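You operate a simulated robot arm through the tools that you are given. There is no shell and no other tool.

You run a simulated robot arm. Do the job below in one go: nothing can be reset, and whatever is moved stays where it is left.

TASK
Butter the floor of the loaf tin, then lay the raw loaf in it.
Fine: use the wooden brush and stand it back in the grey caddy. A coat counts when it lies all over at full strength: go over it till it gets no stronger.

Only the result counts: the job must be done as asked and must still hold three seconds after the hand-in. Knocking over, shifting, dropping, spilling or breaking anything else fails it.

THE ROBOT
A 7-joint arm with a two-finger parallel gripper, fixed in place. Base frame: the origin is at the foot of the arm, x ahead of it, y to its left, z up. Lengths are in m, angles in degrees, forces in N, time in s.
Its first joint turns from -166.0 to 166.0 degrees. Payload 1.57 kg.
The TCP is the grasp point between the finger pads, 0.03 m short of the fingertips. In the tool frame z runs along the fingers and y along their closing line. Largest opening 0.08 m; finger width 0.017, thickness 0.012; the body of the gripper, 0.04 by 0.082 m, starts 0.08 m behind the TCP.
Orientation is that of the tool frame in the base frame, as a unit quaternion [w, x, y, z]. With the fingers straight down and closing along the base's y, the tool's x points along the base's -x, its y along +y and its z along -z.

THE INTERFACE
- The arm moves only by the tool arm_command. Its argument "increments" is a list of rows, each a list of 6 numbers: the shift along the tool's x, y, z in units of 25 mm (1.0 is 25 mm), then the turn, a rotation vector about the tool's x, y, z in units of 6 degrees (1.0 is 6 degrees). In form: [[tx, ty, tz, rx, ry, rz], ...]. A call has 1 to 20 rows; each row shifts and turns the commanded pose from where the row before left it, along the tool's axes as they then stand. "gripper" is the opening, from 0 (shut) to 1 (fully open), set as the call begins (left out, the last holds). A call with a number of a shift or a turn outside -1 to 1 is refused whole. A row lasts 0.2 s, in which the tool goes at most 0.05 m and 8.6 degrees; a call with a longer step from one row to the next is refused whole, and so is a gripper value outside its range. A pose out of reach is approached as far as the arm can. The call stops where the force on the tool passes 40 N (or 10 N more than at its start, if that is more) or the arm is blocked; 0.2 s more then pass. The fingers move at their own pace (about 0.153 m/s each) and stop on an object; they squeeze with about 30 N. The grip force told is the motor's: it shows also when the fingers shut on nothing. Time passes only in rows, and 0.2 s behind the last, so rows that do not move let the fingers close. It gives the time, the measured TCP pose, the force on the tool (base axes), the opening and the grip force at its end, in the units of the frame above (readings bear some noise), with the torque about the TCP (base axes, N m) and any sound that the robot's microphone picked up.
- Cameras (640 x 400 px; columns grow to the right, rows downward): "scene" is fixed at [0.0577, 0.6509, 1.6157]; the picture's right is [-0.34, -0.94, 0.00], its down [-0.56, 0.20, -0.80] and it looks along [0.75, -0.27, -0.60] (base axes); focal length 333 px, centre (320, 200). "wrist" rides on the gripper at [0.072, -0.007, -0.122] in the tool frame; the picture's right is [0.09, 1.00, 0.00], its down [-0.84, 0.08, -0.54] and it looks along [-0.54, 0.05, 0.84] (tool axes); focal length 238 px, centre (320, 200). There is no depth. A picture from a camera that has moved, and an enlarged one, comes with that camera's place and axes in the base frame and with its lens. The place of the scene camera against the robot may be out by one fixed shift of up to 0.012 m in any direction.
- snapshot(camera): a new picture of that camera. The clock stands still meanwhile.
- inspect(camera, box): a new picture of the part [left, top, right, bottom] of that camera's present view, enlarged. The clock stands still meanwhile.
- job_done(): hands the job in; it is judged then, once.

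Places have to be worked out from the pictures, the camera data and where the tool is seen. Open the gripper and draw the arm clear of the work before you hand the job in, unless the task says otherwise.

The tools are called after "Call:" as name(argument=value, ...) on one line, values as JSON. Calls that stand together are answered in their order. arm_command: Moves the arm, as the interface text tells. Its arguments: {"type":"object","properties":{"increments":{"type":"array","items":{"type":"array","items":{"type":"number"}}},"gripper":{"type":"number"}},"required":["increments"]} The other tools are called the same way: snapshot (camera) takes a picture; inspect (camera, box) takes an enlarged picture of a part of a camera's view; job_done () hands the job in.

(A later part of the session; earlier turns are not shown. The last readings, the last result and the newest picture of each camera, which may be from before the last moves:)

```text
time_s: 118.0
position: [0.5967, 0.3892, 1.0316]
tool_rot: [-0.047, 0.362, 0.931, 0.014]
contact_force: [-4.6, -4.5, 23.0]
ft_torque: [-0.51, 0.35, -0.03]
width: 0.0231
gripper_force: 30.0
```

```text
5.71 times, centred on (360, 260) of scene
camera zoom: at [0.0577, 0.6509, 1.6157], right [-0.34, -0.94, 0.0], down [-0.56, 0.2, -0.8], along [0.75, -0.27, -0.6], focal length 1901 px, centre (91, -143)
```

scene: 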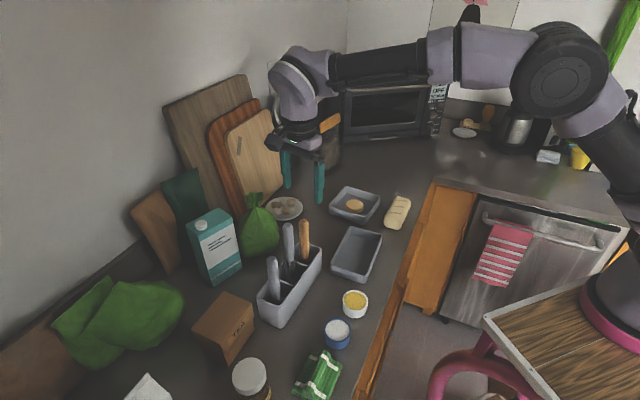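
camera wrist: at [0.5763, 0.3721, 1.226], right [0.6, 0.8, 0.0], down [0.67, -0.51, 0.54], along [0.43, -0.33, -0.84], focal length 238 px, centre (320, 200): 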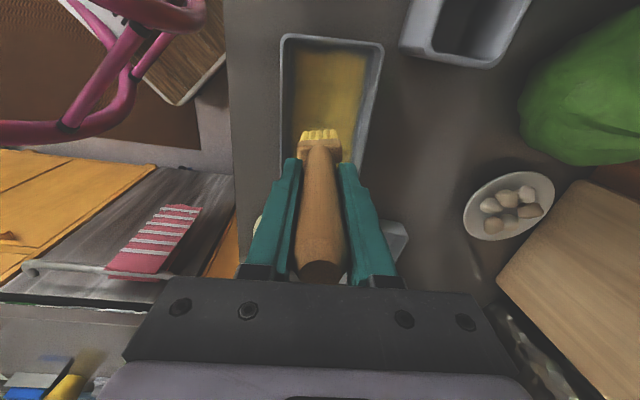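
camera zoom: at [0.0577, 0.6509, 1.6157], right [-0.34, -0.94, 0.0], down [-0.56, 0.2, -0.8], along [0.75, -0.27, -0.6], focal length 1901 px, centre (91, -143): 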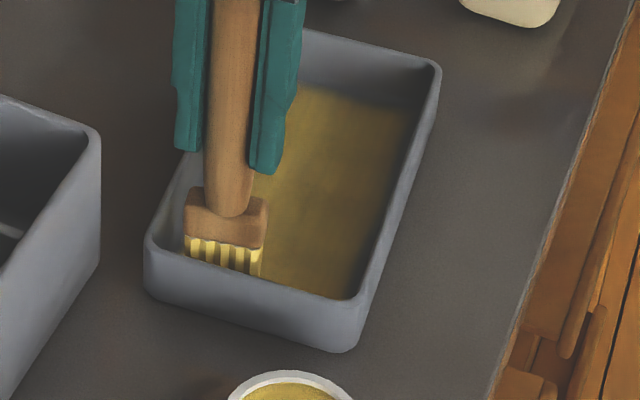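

One more sweep left along the near edge, then lift to inspect.

Call:
arm_command(increments=[[0, 0, -0.02, 0, 0, 0], [0, -0.28, 0.006, 0, 0, 0], [0, -0.28, 0.006, 0, 0, 0], [0, -0.28, 0.006, 0, 0, 0], [0, -0.28, 0.006, 0, 0, 0], [0, -0.28, 0.006, 0, 0, 0], [0, -0.25, 0.006, 0, 0, 0], [0, 0.8, 0, 0, 0, 0], [0.05, 0, -0.5, 0, 0, 0], [0.078, 0, -0.8, 0, 0, 0], [0.078, 0, -0.8, 0, 0, 0], [0.078, 0, -0.8, 0, 0, 0], [-0.8, 0, -0.078, 0, 0, 0], [-0.8, 0, -0.078, 0, 0, 0], [-0.8, 0, -0.078, 0, 0, 0], [0, 0, 0, 0, 0, 0]])

Call:
inspect(camera="wrist", box=[220, 0, 420, 160])

Call:
inspect(camera="wrist", box=[280, 40, 380, 100])

Call:
inspect(camera="scene", box=[325, 215, 405, 295])

```text
time_s: 121.4
position: [0.6274, 0.3346, 1.102]
tool_rot: [-0.048, 0.362, 0.931, 0.013]
contact_force: [0.3, -0.1, -0.8]
ft_torque: [-0.05, 0.0, 0.01]
width: 0.0231
gripper_force: 29.9
```

```text
2.50 times, centred on (320, 80) of wrist
camera zoom: at [0.5792, 0.3718, 1.2308], right [0.6, 0.8, 0.0], down [0.71, -0.54, 0.46], along [0.36, -0.28, -0.89], focal length 596 px, centre (320, 500)
```

zoom: 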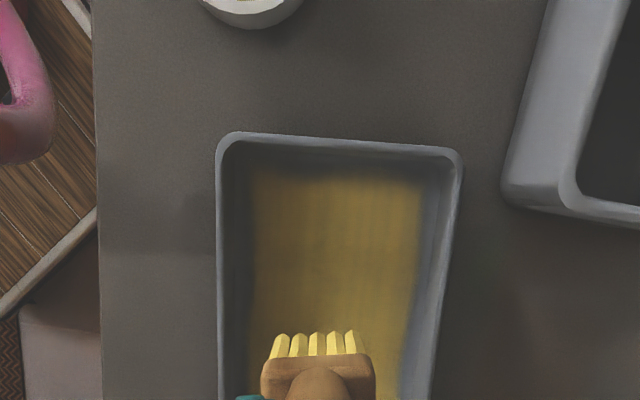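

```text
6.40 times, centred on (330, 70) of wrist
camera zoom: at [0.5792, 0.3718, 1.2308], right [0.6, 0.8, 0.0], down [0.71, -0.54, 0.46], along [0.36, -0.28, -0.89], focal length 1525 px, centre (256, 1032)
```

zoom: 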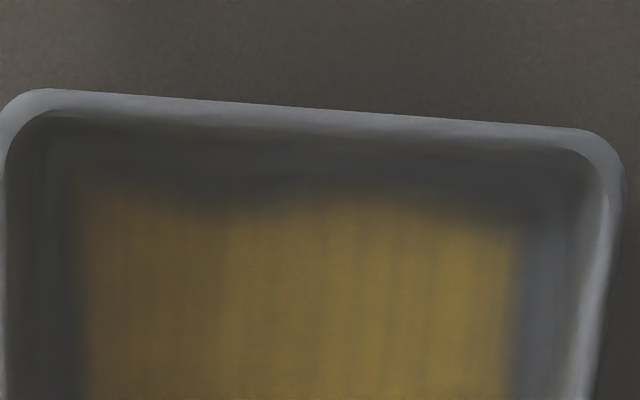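

```text
5.00 times, centred on (365, 255) of scene
camera zoom: at [0.0577, 0.6509, 1.6157], right [-0.34, -0.94, 0.0], down [-0.56, 0.2, -0.8], along [0.75, -0.27, -0.6], focal length 1663 px, centre (95, -75)
```

zoom: 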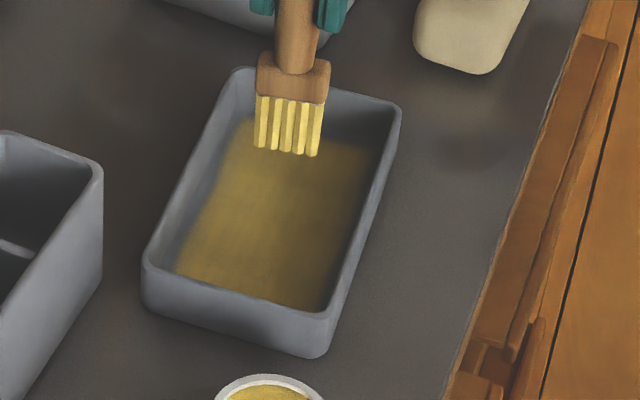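

The near edge shape hasn't responded to well-loaded passes, so it may be shadow rather than missing butter. I'll view it from a different position, shifted left and higher, to see whether the dark pattern moves.

Call:
arm_command(increments=[[0.08, -0.5, -0.8, 0, 0, 0], [0.08, -0.5, -0.8, 0, 0, 0], [0, -0.8, 0, 0, 0, 0], [0, -0.8, 0, 0, 0, 0], [0, -0.8, 0, 0, 0, 0], [0, 0, 0, 0, 0, 0]])

Call:
snapshot(camera="wrist")

Call:
inspect(camera="wrist", box=[320, 20, 460, 140])

```text
time_s: 122.8
position: [0.5702, 0.271, 1.145]
tool_rot: [-0.048, 0.362, 0.931, 0.012]
contact_force: [-0.3, -0.3, -0.8]
ft_torque: [-0.01, -0.01, -0.01]
width: 0.0231
gripper_force: 29.2
```

```text
taken
camera wrist: at [0.5217, 0.3087, 1.2735], right [0.6, 0.8, 0.0], down [0.71, -0.54, 0.46], along [0.36, -0.28, -0.89], focal length 238 px, centre (320, 200)
```

wrist: 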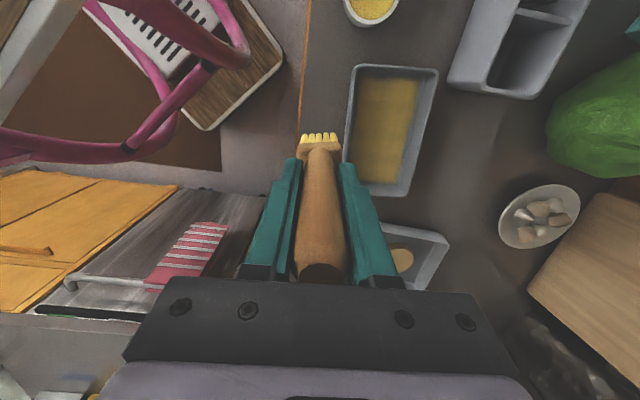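

```text
3.33 times, centred on (390, 80) of wrist
camera zoom: at [0.5217, 0.3087, 1.2735], right [0.6, 0.8, 0.0], down [0.71, -0.54, 0.46], along [0.36, -0.28, -0.89], focal length 794 px, centre (87, 600)
```

zoom: 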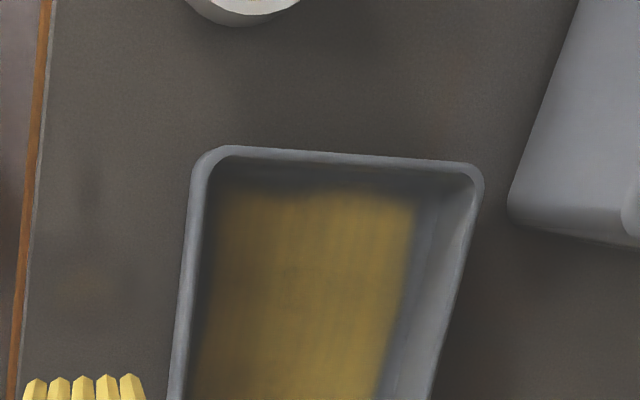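

Call:
inspect(camera="wrist", box=[345, 55, 445, 115])

Call:
inspect(camera="wrist", box=[340, 100, 440, 205])

```text
6.40 times, centred on (395, 85) of wrist
camera zoom: at [0.5217, 0.3087, 1.2735], right [0.6, 0.8, 0.0], down [0.71, -0.54, 0.46], along [0.36, -0.28, -0.89], focal length 1525 px, centre (-160, 936)
```

zoom: 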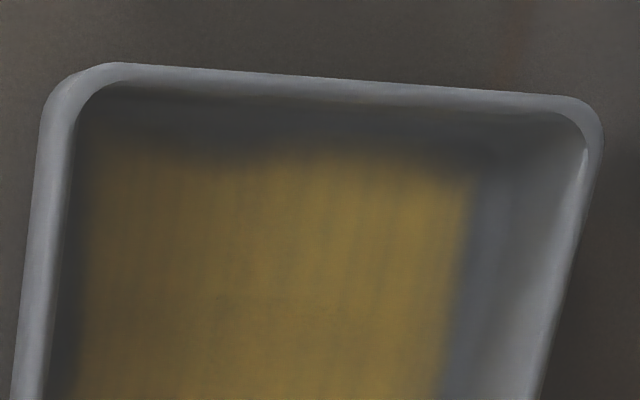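

```text
3.81 times, centred on (390, 152) of wrist
camera zoom: at [0.5217, 0.3087, 1.2735], right [0.6, 0.8, 0.0], down [0.71, -0.54, 0.46], along [0.36, -0.28, -0.89], focal length 908 px, centre (53, 381)
```

zoom: 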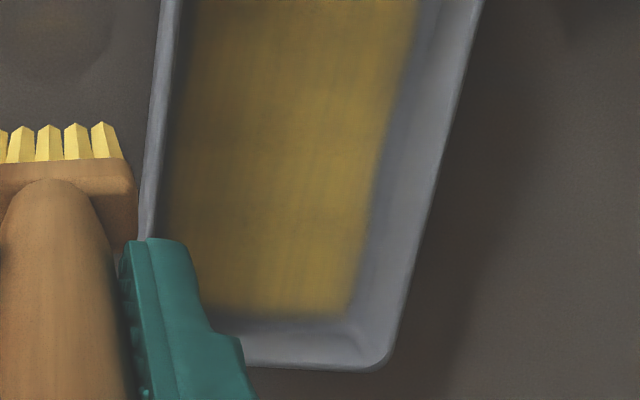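

The edges tell me the brush footprint is narrower than the ferrule, and my near-wall passes stopped about 8 mm short. I'll lean the tool 5° more so the bristles lead the ferrule, and position at the near-left corner again, high first.

Call:
arm_command(increments=[[0, 0, 0, 0, 0.833, 0], [0.706, 0.887, 0.132, 0, 0, 0], [0.706, 0.887, 0.132, 0, 0, 0], [0.706, 0.887, 0.132, 0, 0, 0], [-0.153, 0, 0.818, 0, 0, 0], [-0.153, 0, 0.818, 0, 0, 0], [-0.153, 0, 0.818, 0, 0, 0], [-0.153, 0, 0.818, 0, 0, 0], [0, 0, 0, 0, 0, 0]])

Call:
inspect(camera="wrist", box=[240, 60, 400, 220])

Call:
inspect(camera="scene", box=[325, 225, 395, 295])

```text
time_s: 124.8
position: [0.5762, 0.3582, 1.059]
tool_rot: [-0.088, 0.361, 0.928, 0.031]
contact_force: [-0.1, -3.3, 24.2]
ft_torque: [0.13, 0.39, 0.08]
width: 0.023
gripper_force: 29.9
```

```text
2.50 times, centred on (320, 140) of wrist
camera zoom: at [0.5357, 0.3868, 1.1929], right [0.61, 0.8, 0.01], down [0.73, -0.56, 0.38], along [0.31, -0.22, -0.93], focal length 596 px, centre (320, 350)
```

zoom: 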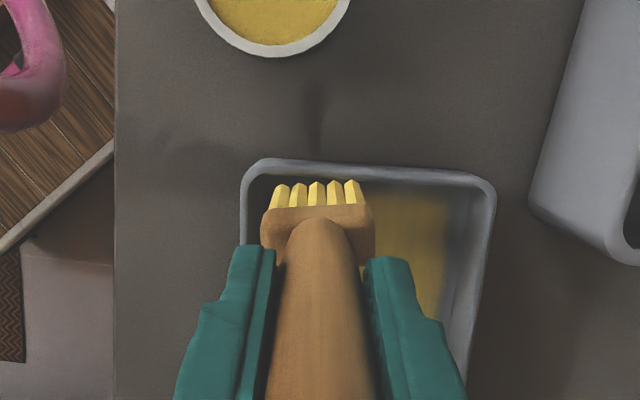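

```text
5.71 times, centred on (360, 260) of scene
camera zoom: at [0.0577, 0.6509, 1.6157], right [-0.34, -0.94, 0.0], down [-0.56, 0.2, -0.8], along [0.75, -0.27, -0.6], focal length 1901 px, centre (91, -143)
```

zoom: 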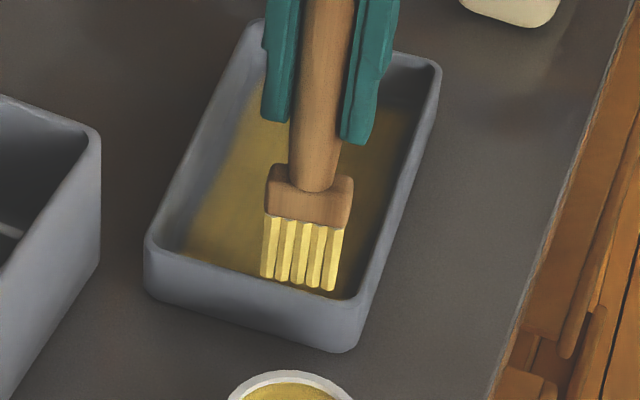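

24 N at z≈1.059: the ferrule is resting on the near rim. I'll lift off right away, back away from the wall 5 mm, and come down again.

Call:
arm_command(increments=[[0.044, 0, -0.236, 0, 0, 0], [-0.2, 0.04, -0.037, 0, 0, 0], [0, 0, 0, 0, 0, 0]])

Call:
inspect(camera="wrist", box=[270, 100, 370, 180])

```text
time_s: 125.6
position: [0.5804, 0.3552, 1.0655]
tool_rot: [-0.088, 0.361, 0.928, 0.028]
contact_force: [-0.6, -0.8, -1.0]
ft_torque: [0.02, 0.0, -0.01]
width: 0.0232
gripper_force: 30.2
```

```text
5.00 times, centred on (320, 140) of wrist
camera zoom: at [0.5403, 0.3837, 1.1987], right [0.6, 0.8, 0.01], down [0.74, -0.56, 0.38], along [0.3, -0.22, -0.93], focal length 1192 px, centre (320, 500)
```

zoom: 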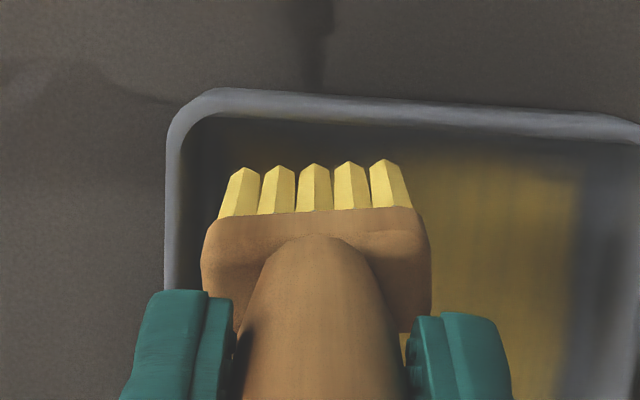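

I've backed off; now descending straight down to just above the floor at this spot.

Call:
arm_command(increments=[[-0.08, 0, 0.43, 0, 0, 0], [-0.08, 0, 0.43, 0, 0, 0], [-0.04, 0, 0.22, 0, 0, 0], [0, 0, 0, 0, 0, 0]])

```text
time_s: 126.6
position: [0.5799, 0.3512, 1.0372]
tool_rot: [-0.088, 0.362, 0.928, 0.029]
contact_force: [0.3, -0.5, 0.1]
ft_torque: [0.0, 0.01, 0.04]
width: 0.0235
gripper_force: 30.2
```

Call:
arm_command(increments=[[-0.011, 0, 0.059, 0, 0, 0], [-0.011, 0, 0.059, 0, 0, 0], [-0.0075, 0, 0.04, 0, 0, 0], [0, 0, 0, 0, 0, 0]])

Call:
inspect(camera="wrist", box=[270, 100, 370, 180])

```text
time_s: 127.6
position: [0.5802, 0.3531, 1.034]
tool_rot: [-0.089, 0.362, 0.928, 0.029]
contact_force: [0.7, -0.5, 0.1]
ft_torque: [-0.03, 0.0, 0.01]
width: 0.0231
gripper_force: 29.5
```

```text
5.00 times, centred on (320, 140) of wrist
camera zoom: at [0.5401, 0.3827, 1.1674], right [0.61, 0.8, 0.01], down [0.74, -0.56, 0.38], along [0.3, -0.22, -0.93], focal length 1192 px, centre (320, 500)
```

zoom: 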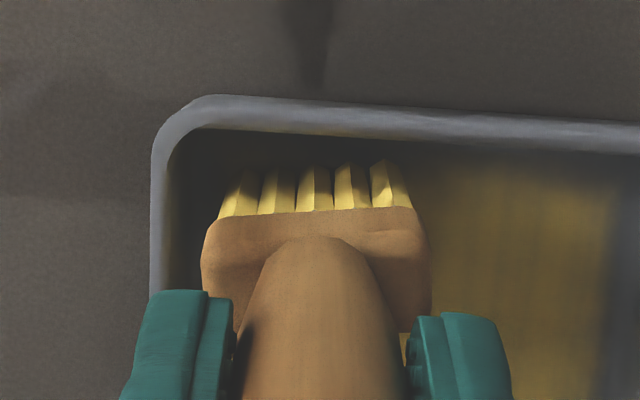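

Call:
arm_command(increments=[[-0.011, 0, 0.059, 0, 0, 0], [-0.0075, 0, 0.04, 0, 0, 0], [0, 0, 0, 0, 0, 0]])

```text
time_s: 128.4
position: [0.5787, 0.3541, 1.0312]
tool_rot: [-0.089, 0.361, 0.928, 0.028]
contact_force: [-0.1, -1.1, -0.1]
ft_torque: [-0.04, 0.04, -0.05]
width: 0.0229
gripper_force: 30.0
```

Still just off the floor; edging 5 mm toward the near wall while unloaded.

Call:
arm_command(increments=[[0.098, 0, 0.018, 0, 0, 0], [0.098, 0, 0.018, 0, 0, 0], [0, 0, 0, 0, 0, 0]])

Call:
inspect(camera="wrist", box=[270, 100, 370, 180])

```text
time_s: 129.2
position: [0.5765, 0.3571, 1.0322]
tool_rot: [-0.088, 0.361, 0.928, 0.029]
contact_force: [0.8, -0.7, -0.3]
ft_torque: [-0.1, -0.11, 0.0]
width: 0.0231
gripper_force: 29.7
```

```text
5.00 times, centred on (320, 140) of wrist
camera zoom: at [0.536, 0.3865, 1.1649], right [0.61, 0.8, 0.01], down [0.74, -0.56, 0.38], along [0.3, -0.22, -0.93], focal length 1192 px, centre (320, 500)
```

zoom: 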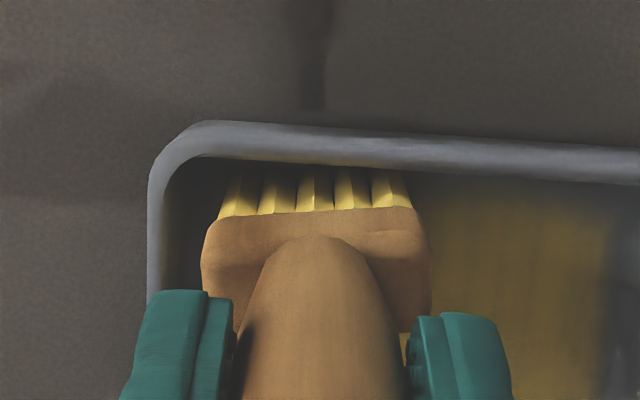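

Bristles now just touch the near wall's base (about 1 N). Lowering to floor contact.

Call:
arm_command(increments=[[-0.011, 0, 0.05, 0, 0, 0], [-0.0075, 0, 0.04, 0, 0, 0], [0, 0, 0, 0, 0, 0]])

```text
time_s: 130.0
position: [0.5762, 0.3571, 1.031]
tool_rot: [-0.088, 0.361, 0.928, 0.029]
contact_force: [0.3, -0.8, 5.2]
ft_torque: [-0.17, 0.03, -0.01]
width: 0.023
gripper_force: 30.2
```

5 N contact. Sweeping: 4 mm left to the corner, then right along the near wall.

Call:
arm_command(increments=[[0, -0.17, 0.008, 0, 0, 0], [0, 0.28, -0.003, 0, 0, 0], [0, 0.28, -0.003, 0, 0, 0], [0, 0.28, -0.003, 0, 0, 0], [0, 0.28, -0.003, 0, 0, 0], [0, 0.28, -0.003, 0, 0, 0], [0, 0.28, -0.003, 0, 0, 0], [0, 0.2, -0.003, 0, 0, 0], [0, 0, 0, 0, 0, 0]])

Call:
inspect(camera="wrist", box=[240, 60, 400, 220])

Call:
inspect(camera="scene", box=[325, 225, 395, 295])

```text
time_s: 132.0
position: [0.6043, 0.3892, 1.0296]
tool_rot: [-0.088, 0.361, 0.928, 0.029]
contact_force: [-3.3, -2.6, 13.5]
ft_torque: [-0.41, 0.55, 0.0]
width: 0.0233
gripper_force: 29.8
```

```text
2.50 times, centred on (320, 140) of wrist
camera zoom: at [0.5644, 0.4178, 1.163], right [0.61, 0.8, 0.01], down [0.74, -0.56, 0.38], along [0.31, -0.22, -0.93], focal length 596 px, centre (320, 350)
```

zoom: 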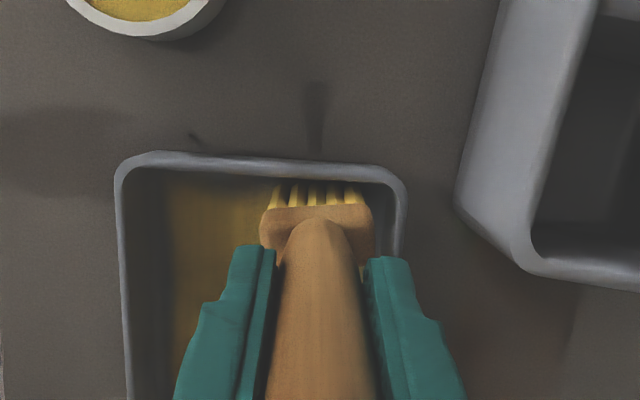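

```text
5.71 times, centred on (360, 260) of scene
camera zoom: at [0.0577, 0.6509, 1.6157], right [-0.34, -0.94, 0.0], down [-0.56, 0.2, -0.8], along [0.75, -0.27, -0.6], focal length 1901 px, centre (91, -143)
```

zoom: 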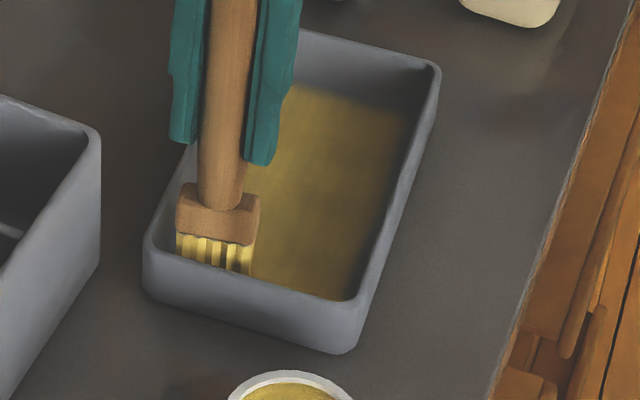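

The coat now appears right up to the near rim line. Sweeping back left along the wall, then lifting to inspect.

Call:
arm_command(increments=[[0, -0.28, 0.004, 0, 0, 0], [0, -0.28, 0.004, 0, 0, 0], [0, -0.28, 0.004, 0, 0, 0], [0, -0.28, 0.004, 0, 0, 0], [0, -0.28, 0.004, 0, 0, 0], [0, -0.28, 0.004, 0, 0, 0], [0, -0.15, 0.004, 0, 0, 0], [-0.1, 0.3, -0.3, 0, 0, 0], [0.1, 0.3, -0.7, 0, 0, 0], [0.15, 0.1, -0.8, 0, 0, 0], [0.15, 0, -0.8, 0, 0, 0], [-0.8, 0, -0.15, 0, 0, 0], [-0.8, 0, -0.15, 0, 0, 0], [-0.8, 0, -0.15, 0, 0, 0], [0, 0, 0, 0, 0, 0]])

Call:
inspect(camera="wrist", box=[220, 0, 420, 160])

Call:
inspect(camera="wrist", box=[280, 50, 380, 110])

Call:
inspect(camera="scene", box=[325, 215, 405, 295])

```text
time_s: 135.2
position: [0.6336, 0.3222, 1.0942]
tool_rot: [-0.088, 0.361, 0.928, 0.029]
contact_force: [-0.4, -0.3, -0.6]
ft_torque: [0.01, 0.01, 0.0]
width: 0.0235
gripper_force: 30.0
```

```text
2.50 times, centred on (320, 80) of wrist
camera zoom: at [0.5944, 0.3512, 1.2277], right [0.61, 0.8, 0.01], down [0.74, -0.56, 0.38], along [0.3, -0.22, -0.93], focal length 596 px, centre (320, 500)
```

zoom: 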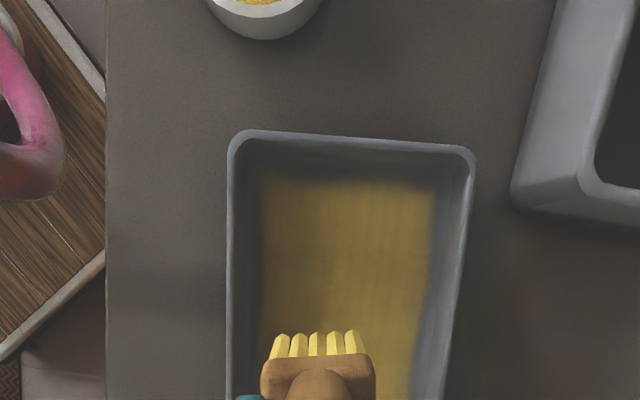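

```text
6.40 times, centred on (330, 80) of wrist
camera zoom: at [0.5944, 0.3512, 1.2277], right [0.61, 0.8, 0.01], down [0.74, -0.56, 0.38], along [0.3, -0.22, -0.93], focal length 1525 px, centre (256, 968)
```

zoom: 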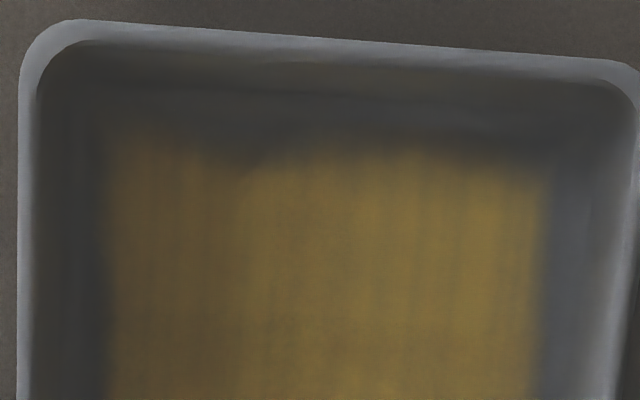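

```text
5.00 times, centred on (365, 255) of scene
camera zoom: at [0.0577, 0.6509, 1.6157], right [-0.34, -0.94, 0.0], down [-0.56, 0.2, -0.8], along [0.75, -0.27, -0.6], focal length 1663 px, centre (95, -75)
```

zoom: 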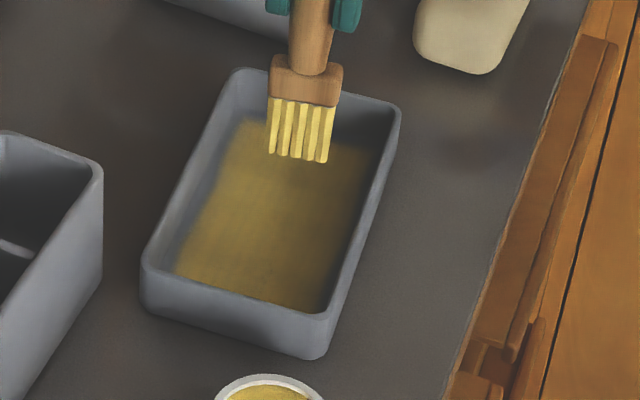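

The near edge keeps the same shape with a gap of about 6 mm to the rim, as on the other sides. So it has converged at the floor's edge. Now I'll straighten the tool, reload the brush, and give the whole floor more light passes toward the far end.

Call:
arm_command(increments=[[0, 0, 0, 0, -0.833, 0], [0.078, 0, -0.796, -0.1, 0, 0], [0.915, -0.191, 0.089, 0, 0, 0], [0.915, -0.191, 0.089, 0, 0, 0], [0.915, -0.191, 0.089, 0, 0, 0], [0.915, -0.191, 0.089, 0, 0, 0], [0.915, -0.191, 0.089, 0, 0, 0], [0.915, -0.191, 0.089, 0, 0, 0], [0.915, -0.191, 0.089, 0, 0, 0], [0, 0, 0, 0, 0, 0]])

Call:
inspect(camera="wrist", box=[240, 40, 400, 180])

Call:
inspect(camera="scene", box=[325, 215, 405, 315])

```text
time_s: 137.4
position: [0.4932, 0.4092, 1.116]
tool_rot: [-0.046, 0.362, 0.931, 0.018]
contact_force: [-0.3, 0.7, -0.2]
ft_torque: [0.0, -0.01, -0.02]
width: 0.0234
gripper_force: 30.0
```

```text
2.86 times, centred on (320, 110) of wrist
camera zoom: at [0.4444, 0.4463, 1.2442], right [0.61, 0.8, 0.01], down [0.71, -0.54, 0.46], along [0.37, -0.27, -0.89], focal length 681 px, centre (320, 457)
```

zoom: 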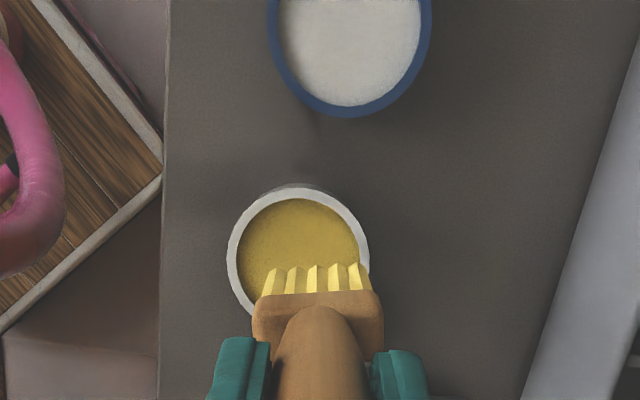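

```text
4.00 times, centred on (365, 265) of scene
camera zoom: at [0.0577, 0.6509, 1.6157], right [-0.34, -0.94, 0.0], down [-0.56, 0.2, -0.8], along [0.75, -0.27, -0.6], focal length 1330 px, centre (140, -60)
```

zoom: 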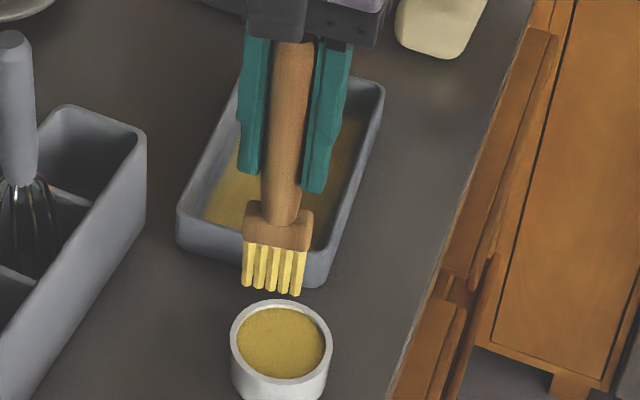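

Pot centre is 7 mm toward −tool y. Correcting, then dipping.

Call:
arm_command(increments=[[0, -0.3, 0, 0, 0, 0], [-0.071, 0, 0.723, 0, 0, 0], [-0.071, 0, 0.723, 0, 0, 0], [-0.071, 0, 0.723, 0, 0, 0], [-0.0058, 0, 0.06, 0, 0, 0], [0, 0, 0, 0, 0, 0]])

Call:
inspect(camera="scene", box=[330, 260, 390, 320])

Call:
inspect(camera="wrist", box=[260, 60, 380, 180])

```text
time_s: 138.8
position: [0.4893, 0.4027, 1.0585]
tool_rot: [-0.045, 0.363, 0.931, 0.018]
contact_force: [0.5, 0.0, -0.6]
ft_torque: [0.03, -0.04, 0.0]
width: 0.0233
gripper_force: 30.2
```

```text
6.67 times, centred on (360, 290) of scene
camera zoom: at [0.0577, 0.6509, 1.6157], right [-0.34, -0.94, 0.0], down [-0.56, 0.2, -0.8], along [0.75, -0.27, -0.6], focal length 2217 px, centre (53, -400)
```

zoom: 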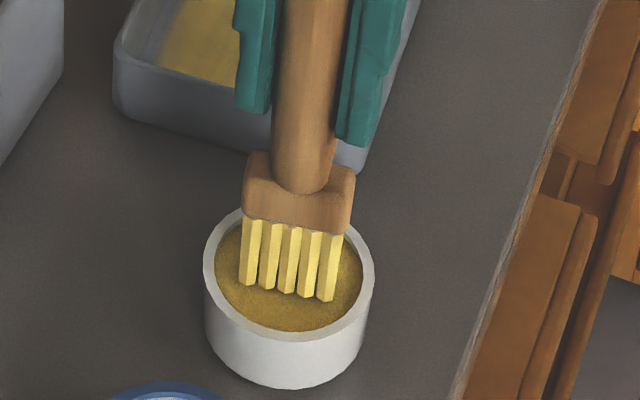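

```text
3.33 times, centred on (320, 120) of wrist
camera zoom: at [0.4395, 0.4388, 1.187], right [0.61, 0.8, 0.01], down [0.71, -0.54, 0.46], along [0.37, -0.27, -0.89], focal length 794 px, centre (320, 467)
```

zoom: 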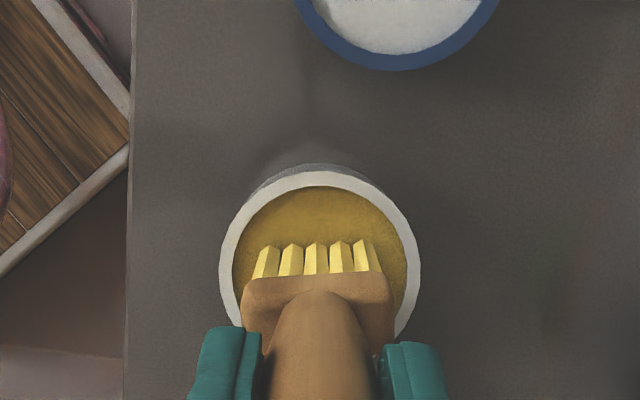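

Call:
arm_command(increments=[[-0.0058, 0, 0.06, 0, 0, 0], [-0.0058, 0, 0.06, 0, 0, 0], [0, 0, 0, 0, 0, 0]])

Call:
inspect(camera="scene", box=[330, 260, 390, 320])

```text
time_s: 139.6
position: [0.4893, 0.4019, 1.0551]
tool_rot: [-0.046, 0.362, 0.931, 0.019]
contact_force: [-0.6, -1.1, 1.6]
ft_torque: [-0.02, 0.01, 0.04]
width: 0.0231
gripper_force: 29.7
```

```text
6.67 times, centred on (360, 290) of scene
camera zoom: at [0.0577, 0.6509, 1.6157], right [-0.34, -0.94, 0.0], down [-0.56, 0.2, -0.8], along [0.75, -0.27, -0.6], focal length 2217 px, centre (53, -400)
```

zoom: 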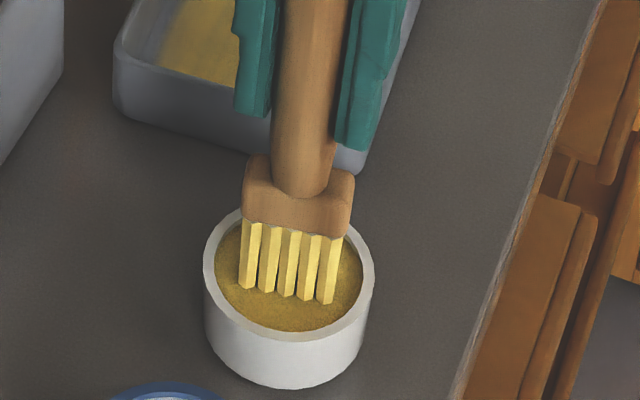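

Dipping slightly deeper for a full load, then lifting and moving to the left lane's near end.

Call:
arm_command(increments=[[-0.0039, 0, 0.05, 0, 0, 0], [0, 0, 0, 0, 0, 0], [0.07, 0, -0.7, 0, 0, 0], [0.07, 0, -0.7, 0, 0, 0], [0.06, 0, -0.64, 0, 0, 0], [-0.887, 0.248, -0.0866, 0, 0, 0], [-0.887, 0.248, -0.0866, 0, 0, 0], [-0.887, 0.248, -0.0866, 0, 0, 0], [-0.887, 0.248, -0.0866, 0, 0, 0], [0, 0, 0, 0, 0, 0]])

Call:
inspect(camera="wrist", box=[240, 60, 400, 220])

Call:
inspect(camera="scene", box=[325, 215, 405, 295])

```text
time_s: 141.8
position: [0.5722, 0.3618, 1.1074]
tool_rot: [-0.045, 0.362, 0.931, 0.018]
contact_force: [0.2, 0.0, -0.9]
ft_torque: [0.01, -0.02, 0.02]
width: 0.0233
gripper_force: 29.9
```

```text
2.50 times, centred on (320, 140) of wrist
camera zoom: at [0.5228, 0.3976, 1.236], right [0.6, 0.8, 0.01], down [0.71, -0.54, 0.46], along [0.37, -0.27, -0.89], focal length 596 px, centre (320, 350)
```

zoom: 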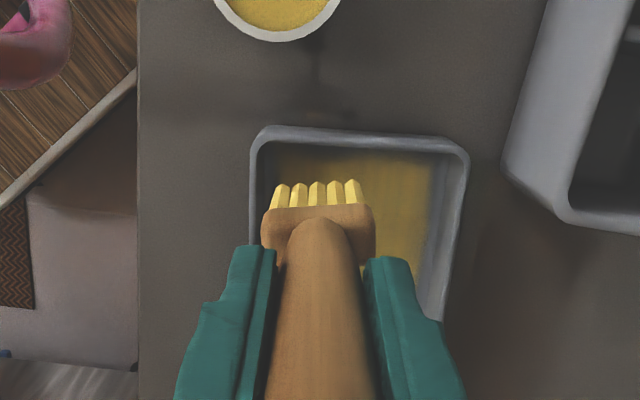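

```text
5.00 times, centred on (365, 255) of scene
camera zoom: at [0.0577, 0.6509, 1.6157], right [-0.34, -0.94, 0.0], down [-0.56, 0.2, -0.8], along [0.75, -0.27, -0.6], focal length 1663 px, centre (95, -75)
```

zoom: 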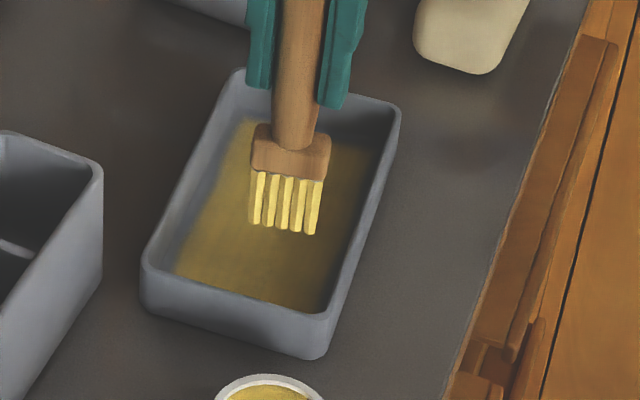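

There's about 6 mm of side clearance at the left, so I'll shift 4.5 mm left while descending to just above the floor.

Call:
arm_command(increments=[[-0.0715, -0.045, 0.73, 0, 0, 0], [-0.0715, -0.045, 0.73, 0, 0, 0], [-0.0715, -0.045, 0.73, 0, 0, 0], [-0.0715, -0.045, 0.73, 0, 0, 0], [0, 0, 0, 0, 0, 0]])

```text
time_s: 143.0
position: [0.5679, 0.3572, 1.0321]
tool_rot: [-0.045, 0.362, 0.931, 0.018]
contact_force: [-0.2, 1.3, -0.7]
ft_torque: [0.0, 0.01, 0.01]
width: 0.0234
gripper_force: 30.0
```

Call:
arm_command(increments=[[-0.0058, 0, 0.06, 0, 0, 0], [-0.0058, 0, 0.06, 0, 0, 0], [0, 0, 0, 0, 0, 0]])

```text
time_s: 143.8
position: [0.5687, 0.3577, 1.0292]
tool_rot: [-0.046, 0.362, 0.931, 0.018]
contact_force: [0.6, -0.8, 4.0]
ft_torque: [-0.09, -0.03, 0.02]
width: 0.0231
gripper_force: 30.2
```

4 N contact. Sweeping the left lane to the far end.

Call:
arm_command(increments=[[0, 0, 0.02, 0, 0, 0], [-0.398, 0, -0.0389, 0, 0, 0], [-0.398, 0, -0.0389, 0, 0, 0], [-0.398, 0, -0.0389, 0, 0, 0], [-0.398, 0, -0.0389, 0, 0, 0], [-0.398, 0, -0.0389, 0, 0, 0], [-0.398, 0, -0.0389, 0, 0, 0], [-0.398, 0, -0.0389, 0, 0, 0], [-0.398, 0, -0.0389, 0, 0, 0], [-0.398, 0, -0.0389, 0, 0, 0], [-0.398, 0, -0.0389, 0, 0, 0], [-0.398, 0, -0.0389, 0, 0, 0], [-0.398, 0, -0.0389, 0, 0, 0], [-0.398, 0, -0.0389, 0, 0, 0]])

Call:
inspect(camera="wrist", box=[240, 40, 400, 200])

Call:
inspect(camera="scene", box=[325, 215, 405, 295])

```text
time_s: 146.8
position: [0.6636, 0.2686, 1.0291]
tool_rot: [-0.046, 0.363, 0.931, 0.017]
contact_force: [0.8, 2.3, 1.8]
ft_torque: [0.11, -0.03, -0.03]
width: 0.023
gripper_force: 30.1
```

```text
2.50 times, centred on (320, 120) of wrist
camera zoom: at [0.6153, 0.3046, 1.1584], right [0.61, 0.8, 0.01], down [0.7, -0.54, 0.46], along [0.37, -0.27, -0.89], focal length 596 px, centre (320, 400)
```

zoom: 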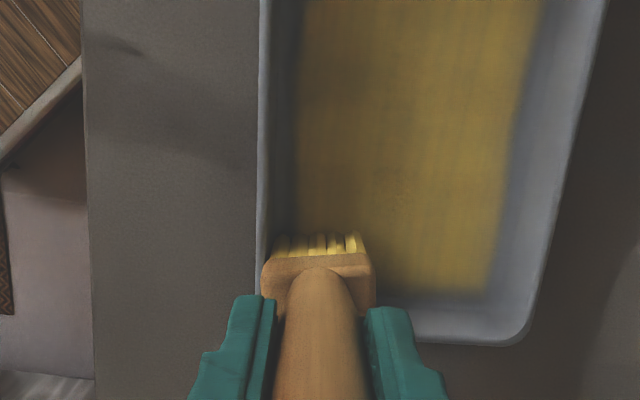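

```text
5.00 times, centred on (365, 255) of scene
camera zoom: at [0.0577, 0.6509, 1.6157], right [-0.34, -0.94, 0.0], down [-0.56, 0.2, -0.8], along [0.75, -0.27, -0.6], focal length 1663 px, centre (95, -75)
```

zoom: 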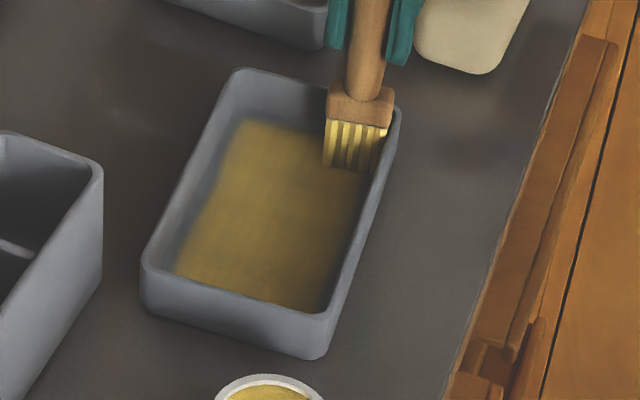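

The bristles now overhang the coat's left edge by ~6 mm with no further growth, so that edge is the limit of the coatable floor. Continuing: along the far wall to the right, then back down the right lane.

Call:
arm_command(increments=[[-0.16, 0.04, -0.015, 0, 0, 0], [-0.16, 0, -0.005, 0, 0, 0], [0, 0.31, 0, 0, 0, 0], [0, 0.31, 0, 0, 0, 0], [0, 0.31, 0, 0, 0, 0], [0, 0.31, 0, 0, 0, 0], [0, 0.31, 0, 0, 0, 0], [0, 0.31, 0, 0, 0, 0], [0, 0, 0, 0, 0, 0]])

Call:
inspect(camera="wrist", box=[220, 20, 420, 220])

```text
time_s: 148.8
position: [0.7034, 0.2997, 1.0302]
tool_rot: [-0.046, 0.363, 0.931, 0.018]
contact_force: [0.2, 0.3, 0.1]
ft_torque: [0.0, -0.02, 0.01]
width: 0.0231
gripper_force: 30.2
```

```text
2.00 times, centred on (320, 120) of wrist
camera zoom: at [0.6536, 0.3357, 1.1589], right [0.6, 0.8, 0.01], down [0.71, -0.54, 0.46], along [0.37, -0.27, -0.89], focal length 477 px, centre (320, 360)
```

zoom: 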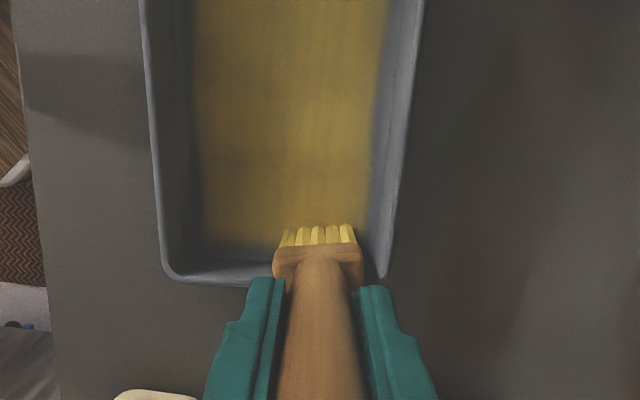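

The coat is uniform up to straight far and left edges. Pressing slightly for contact and sweeping the far wall once more, left and back.

Call:
arm_command(increments=[[-0.004, 0, 0.05, 0, 0, 0], [0, -0.31, 0, 0, 0, 0], [0, -0.31, 0, 0, 0, 0], [0, -0.31, 0, 0, 0, 0], [0, -0.31, 0, 0, 0, 0], [0, -0.31, 0, 0, 0, 0], [0, 0.31, 0, 0, 0, 0], [0, 0.31, 0, 0, 0, 0], [0, 0.31, 0, 0, 0, 0], [0, 0.31, 0, 0, 0, 0], [0, 0.31, 0, 0, 0, 0], [0, 0, 0, 0, 0, 0]])

```text
time_s: 151.4
position: [0.7032, 0.2993, 1.0277]
tool_rot: [-0.045, 0.363, 0.931, 0.018]
contact_force: [-2.0, -1.1, 4.8]
ft_torque: [-0.19, 0.21, -0.04]
width: 0.0232
gripper_force: 29.6
```

Now the right lane back to the near end with light contact.

Call:
arm_command(increments=[[0, 0.1, 0, 0, 0, 0], [0.384, 0, 0.0375, 0, 0, 0], [0.384, 0, 0.0375, 0, 0, 0], [0.384, 0, 0.0375, 0, 0, 0], [0.384, 0, 0.0375, 0, 0, 0], [0.384, 0, 0.0375, 0, 0, 0], [0.384, 0, 0.0375, 0, 0, 0], [0.384, 0, 0.0375, 0, 0, 0], [0.384, 0, 0.0375, 0, 0, 0], [0.384, 0, 0.0375, 0, 0, 0], [0.384, 0, 0.0375, 0, 0, 0], [0.384, 0, 0.0375, 0, 0, 0], [0.384, 0, 0.0375, 0, 0, 0], [0.384, 0, 0.0375, 0, 0, 0], [0, 0, 0, 0, 0, 0]])

Call:
inspect(camera="wrist", box=[220, 40, 420, 220])

Call:
inspect(camera="scene", box=[325, 215, 405, 295])

```text
time_s: 154.6
position: [0.6114, 0.3853, 1.0291]
tool_rot: [-0.045, 0.362, 0.931, 0.017]
contact_force: [-0.4, 0.1, 0.0]
ft_torque: [-0.03, 0.02, 0.0]
width: 0.0236
gripper_force: 30.1
```

```text
2.22 times, centred on (320, 130) of wrist
camera zoom: at [0.5632, 0.4217, 1.1577], right [0.61, 0.8, 0.01], down [0.71, -0.54, 0.46], along [0.37, -0.27, -0.89], focal length 530 px, centre (320, 356)
```

zoom: 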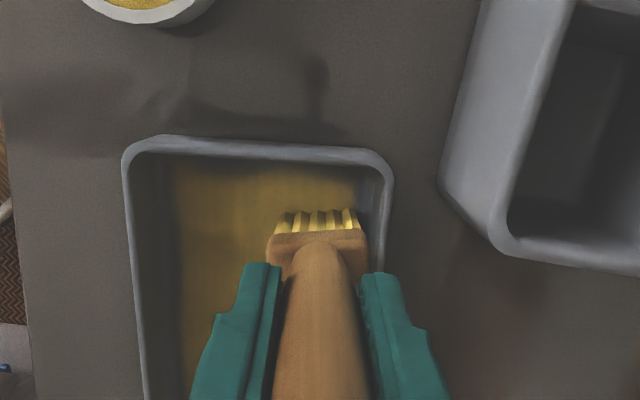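

```text
5.00 times, centred on (365, 255) of scene
camera zoom: at [0.0577, 0.6509, 1.6157], right [-0.34, -0.94, 0.0], down [-0.56, 0.2, -0.8], along [0.75, -0.27, -0.6], focal length 1663 px, centre (95, -75)
```

zoom: 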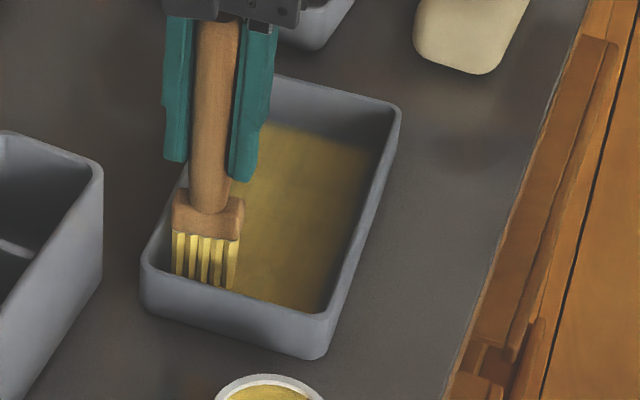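

Contact faded at the end. Pressing 1 mm, edging to the near wall, crossing to the centre and sweeping the centre lane to the far end.

Call:
arm_command(increments=[[0.32, 0, 0.031, 0, 0, 0], [-0.005, 0, 0.05, 0, 0, 0], [0, -0.3, 0, 0, 0, 0], [0, -0.3, 0, 0, 0, 0], [0, -0.3, 0, 0, 0, 0], [-0.4, 0, -0.039, 0, 0, 0], [-0.4, 0, -0.039, 0, 0, 0], [-0.4, 0, -0.039, 0, 0, 0], [-0.4, 0, -0.039, 0, 0, 0], [-0.4, 0, -0.039, 0, 0, 0], [-0.4, 0, -0.039, 0, 0, 0], [-0.4, 0, -0.039, 0, 0, 0], [-0.4, 0, -0.039, 0, 0, 0], [-0.4, 0, -0.039, 0, 0, 0], [-0.4, 0, -0.039, 0, 0, 0], [-0.4, 0, -0.039, 0, 0, 0], [-0.4, 0, -0.039, 0, 0, 0], [-0.4, 0, -0.039, 0, 0, 0]])

Call:
inspect(camera="wrist", box=[220, 20, 420, 220])

Call:
inspect(camera="scene", box=[325, 215, 405, 295])

```text
time_s: 158.4
position: [0.6886, 0.2841, 1.0264]
tool_rot: [-0.045, 0.362, 0.931, 0.017]
contact_force: [-0.2, -0.4, 2.6]
ft_torque: [-0.1, 0.02, -0.01]
width: 0.0231
gripper_force: 30.0
```

```text
2.00 times, centred on (320, 120) of wrist
camera zoom: at [0.6389, 0.3207, 1.1562], right [0.61, 0.8, 0.01], down [0.7, -0.54, 0.46], along [0.37, -0.27, -0.89], focal length 477 px, centre (320, 360)
```

zoom: 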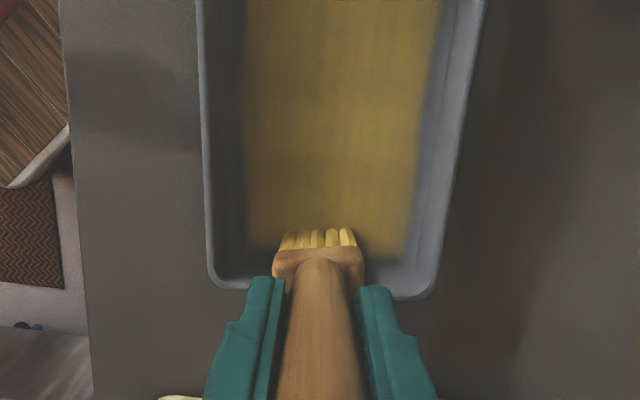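

```text
5.00 times, centred on (365, 255) of scene
camera zoom: at [0.0577, 0.6509, 1.6157], right [-0.34, -0.94, 0.0], down [-0.56, 0.2, -0.8], along [0.75, -0.27, -0.6], focal length 1663 px, centre (95, -75)
```

zoom: 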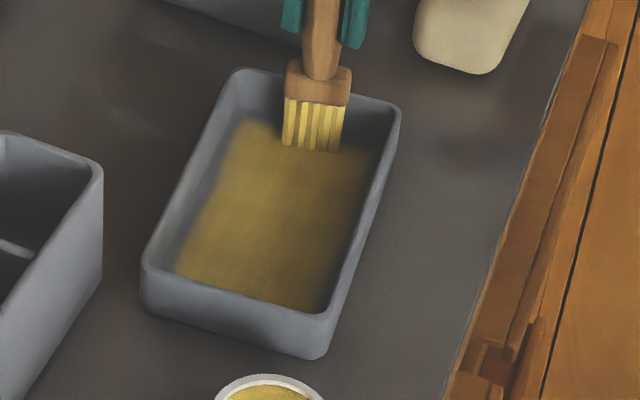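

I'll enlarge the coat closely for any weaker zones.

Call:
inspect(camera="wrist", box=[270, 0, 390, 75])

Call:
inspect(camera="wrist", box=[270, 70, 390, 175])

Call:
inspect(camera="scene", box=[340, 230, 395, 282])

```text
5.33 times, centred on (330, 38) of wrist
camera zoom: at [0.6389, 0.3207, 1.1562], right [0.61, 0.8, 0.01], down [0.7, -0.54, 0.46], along [0.37, -0.27, -0.89], focal length 1271 px, centre (267, 1067)
```

zoom: 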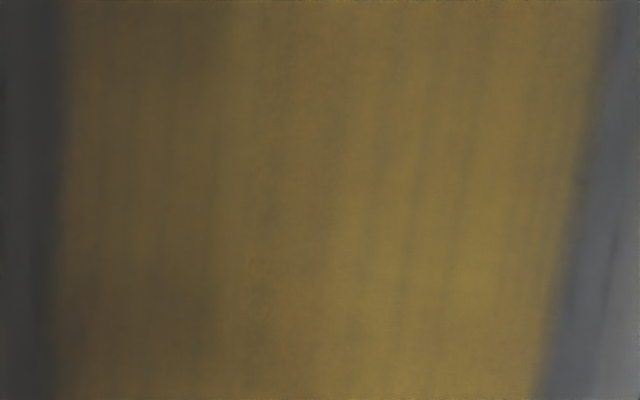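

```text
3.81 times, centred on (330, 122) of wrist
camera zoom: at [0.6389, 0.3207, 1.1562], right [0.61, 0.8, 0.01], down [0.7, -0.54, 0.46], along [0.37, -0.27, -0.89], focal length 908 px, centre (282, 495)
```

zoom: 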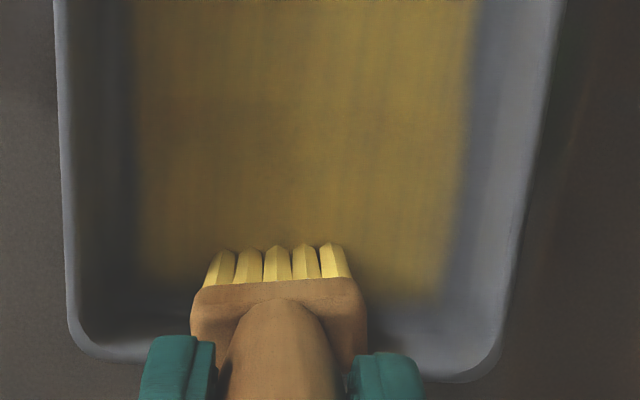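

```text
7.69 times, centred on (368, 256) of scene
camera zoom: at [0.0577, 0.6509, 1.6157], right [-0.34, -0.94, 0.0], down [-0.56, 0.2, -0.8], along [0.75, -0.27, -0.6], focal length 2559 px, centre (-45, -231)
```

zoom: 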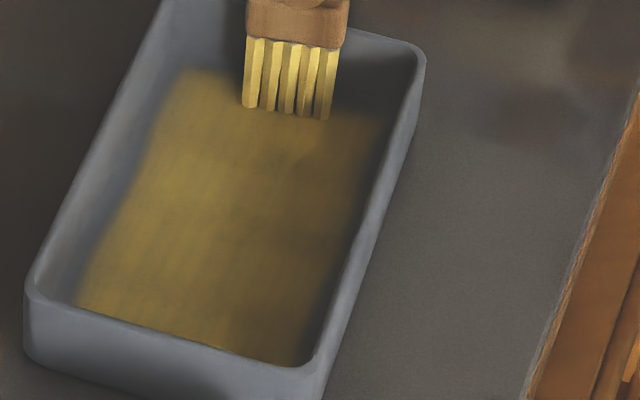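

The coat looks uniform, though part is in the arm's shadow. I'll lift out and carry the brush over beside the caddy so I can see the tin fully lit before deciding.

Call:
arm_command(increments=[[0.0875, 0, -0.896, 0, 0, 0], [0.0875, 0, -0.896, 0, 0, 0], [0.0875, 0, -0.896, 0, 0, 0], [0.0875, 0, -0.896, 0, 0, 0], [0.0875, 0, -0.896, 0, 0, 0], [0.0875, 0, -0.896, 0, 0, 0], [0.0875, 0, -0.896, 0, 0, 0], [0.0875, 0, -0.896, 0, 0, 0], [0.872, 0.5535, 0.085, 0, 0, 0], [0.872, 0.5535, 0.085, 0, 0, 0], [0.872, 0.5535, 0.085, 0, 0, 0], [0.872, 0.5535, 0.085, 0, 0, 0], [0.872, 0.5535, 0.085, 0, 0, 0], [0.872, 0.5535, 0.085, 0, 0, 0], [0.872, 0.5535, 0.085, 0, 0, 0], [0.872, 0.5535, 0.085, 0, 0, 0], [0, 0, 0, 0, 0, 0]])

Call:
snapshot(camera="scene")

Call:
inspect(camera="scene", box=[325, 220, 395, 290])

Call:
snapshot(camera="wrist")

```text
time_s: 162.0
position: [0.6321, 0.4856, 1.2063]
tool_rot: [-0.046, 0.362, 0.931, 0.018]
contact_force: [-0.4, -1.0, -0.4]
ft_torque: [-0.03, 0.03, -0.02]
width: 0.0233
gripper_force: 30.4
```

```text
taken
```

scene: 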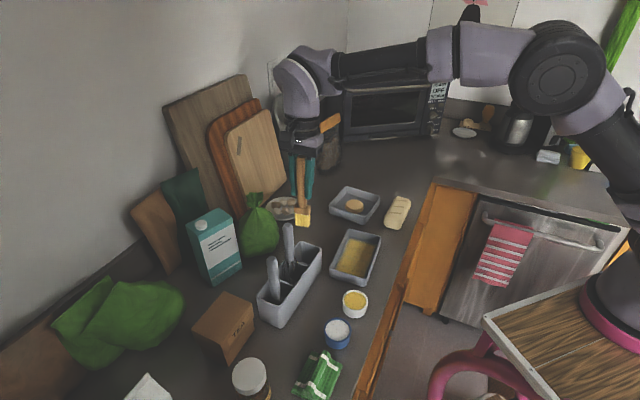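

```text
5.71 times, centred on (360, 255) of scene
camera zoom: at [0.0577, 0.6509, 1.6157], right [-0.34, -0.94, 0.0], down [-0.56, 0.2, -0.8], along [0.75, -0.27, -0.6], focal length 1901 px, centre (91, -114)
```

zoom: 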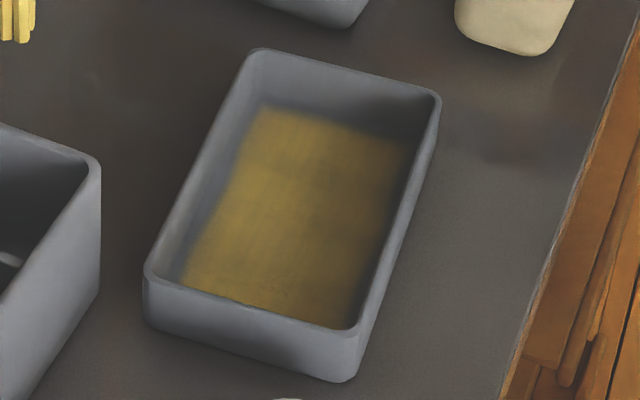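

```text
taken
camera wrist: at [0.5828, 0.5219, 1.3344], right [0.61, 0.8, 0.01], down [0.7, -0.54, 0.46], along [0.37, -0.27, -0.89], focal length 238 px, centre (320, 200)
```

wrist: 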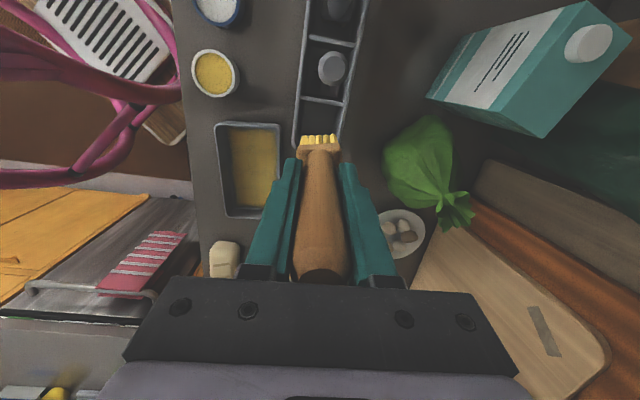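

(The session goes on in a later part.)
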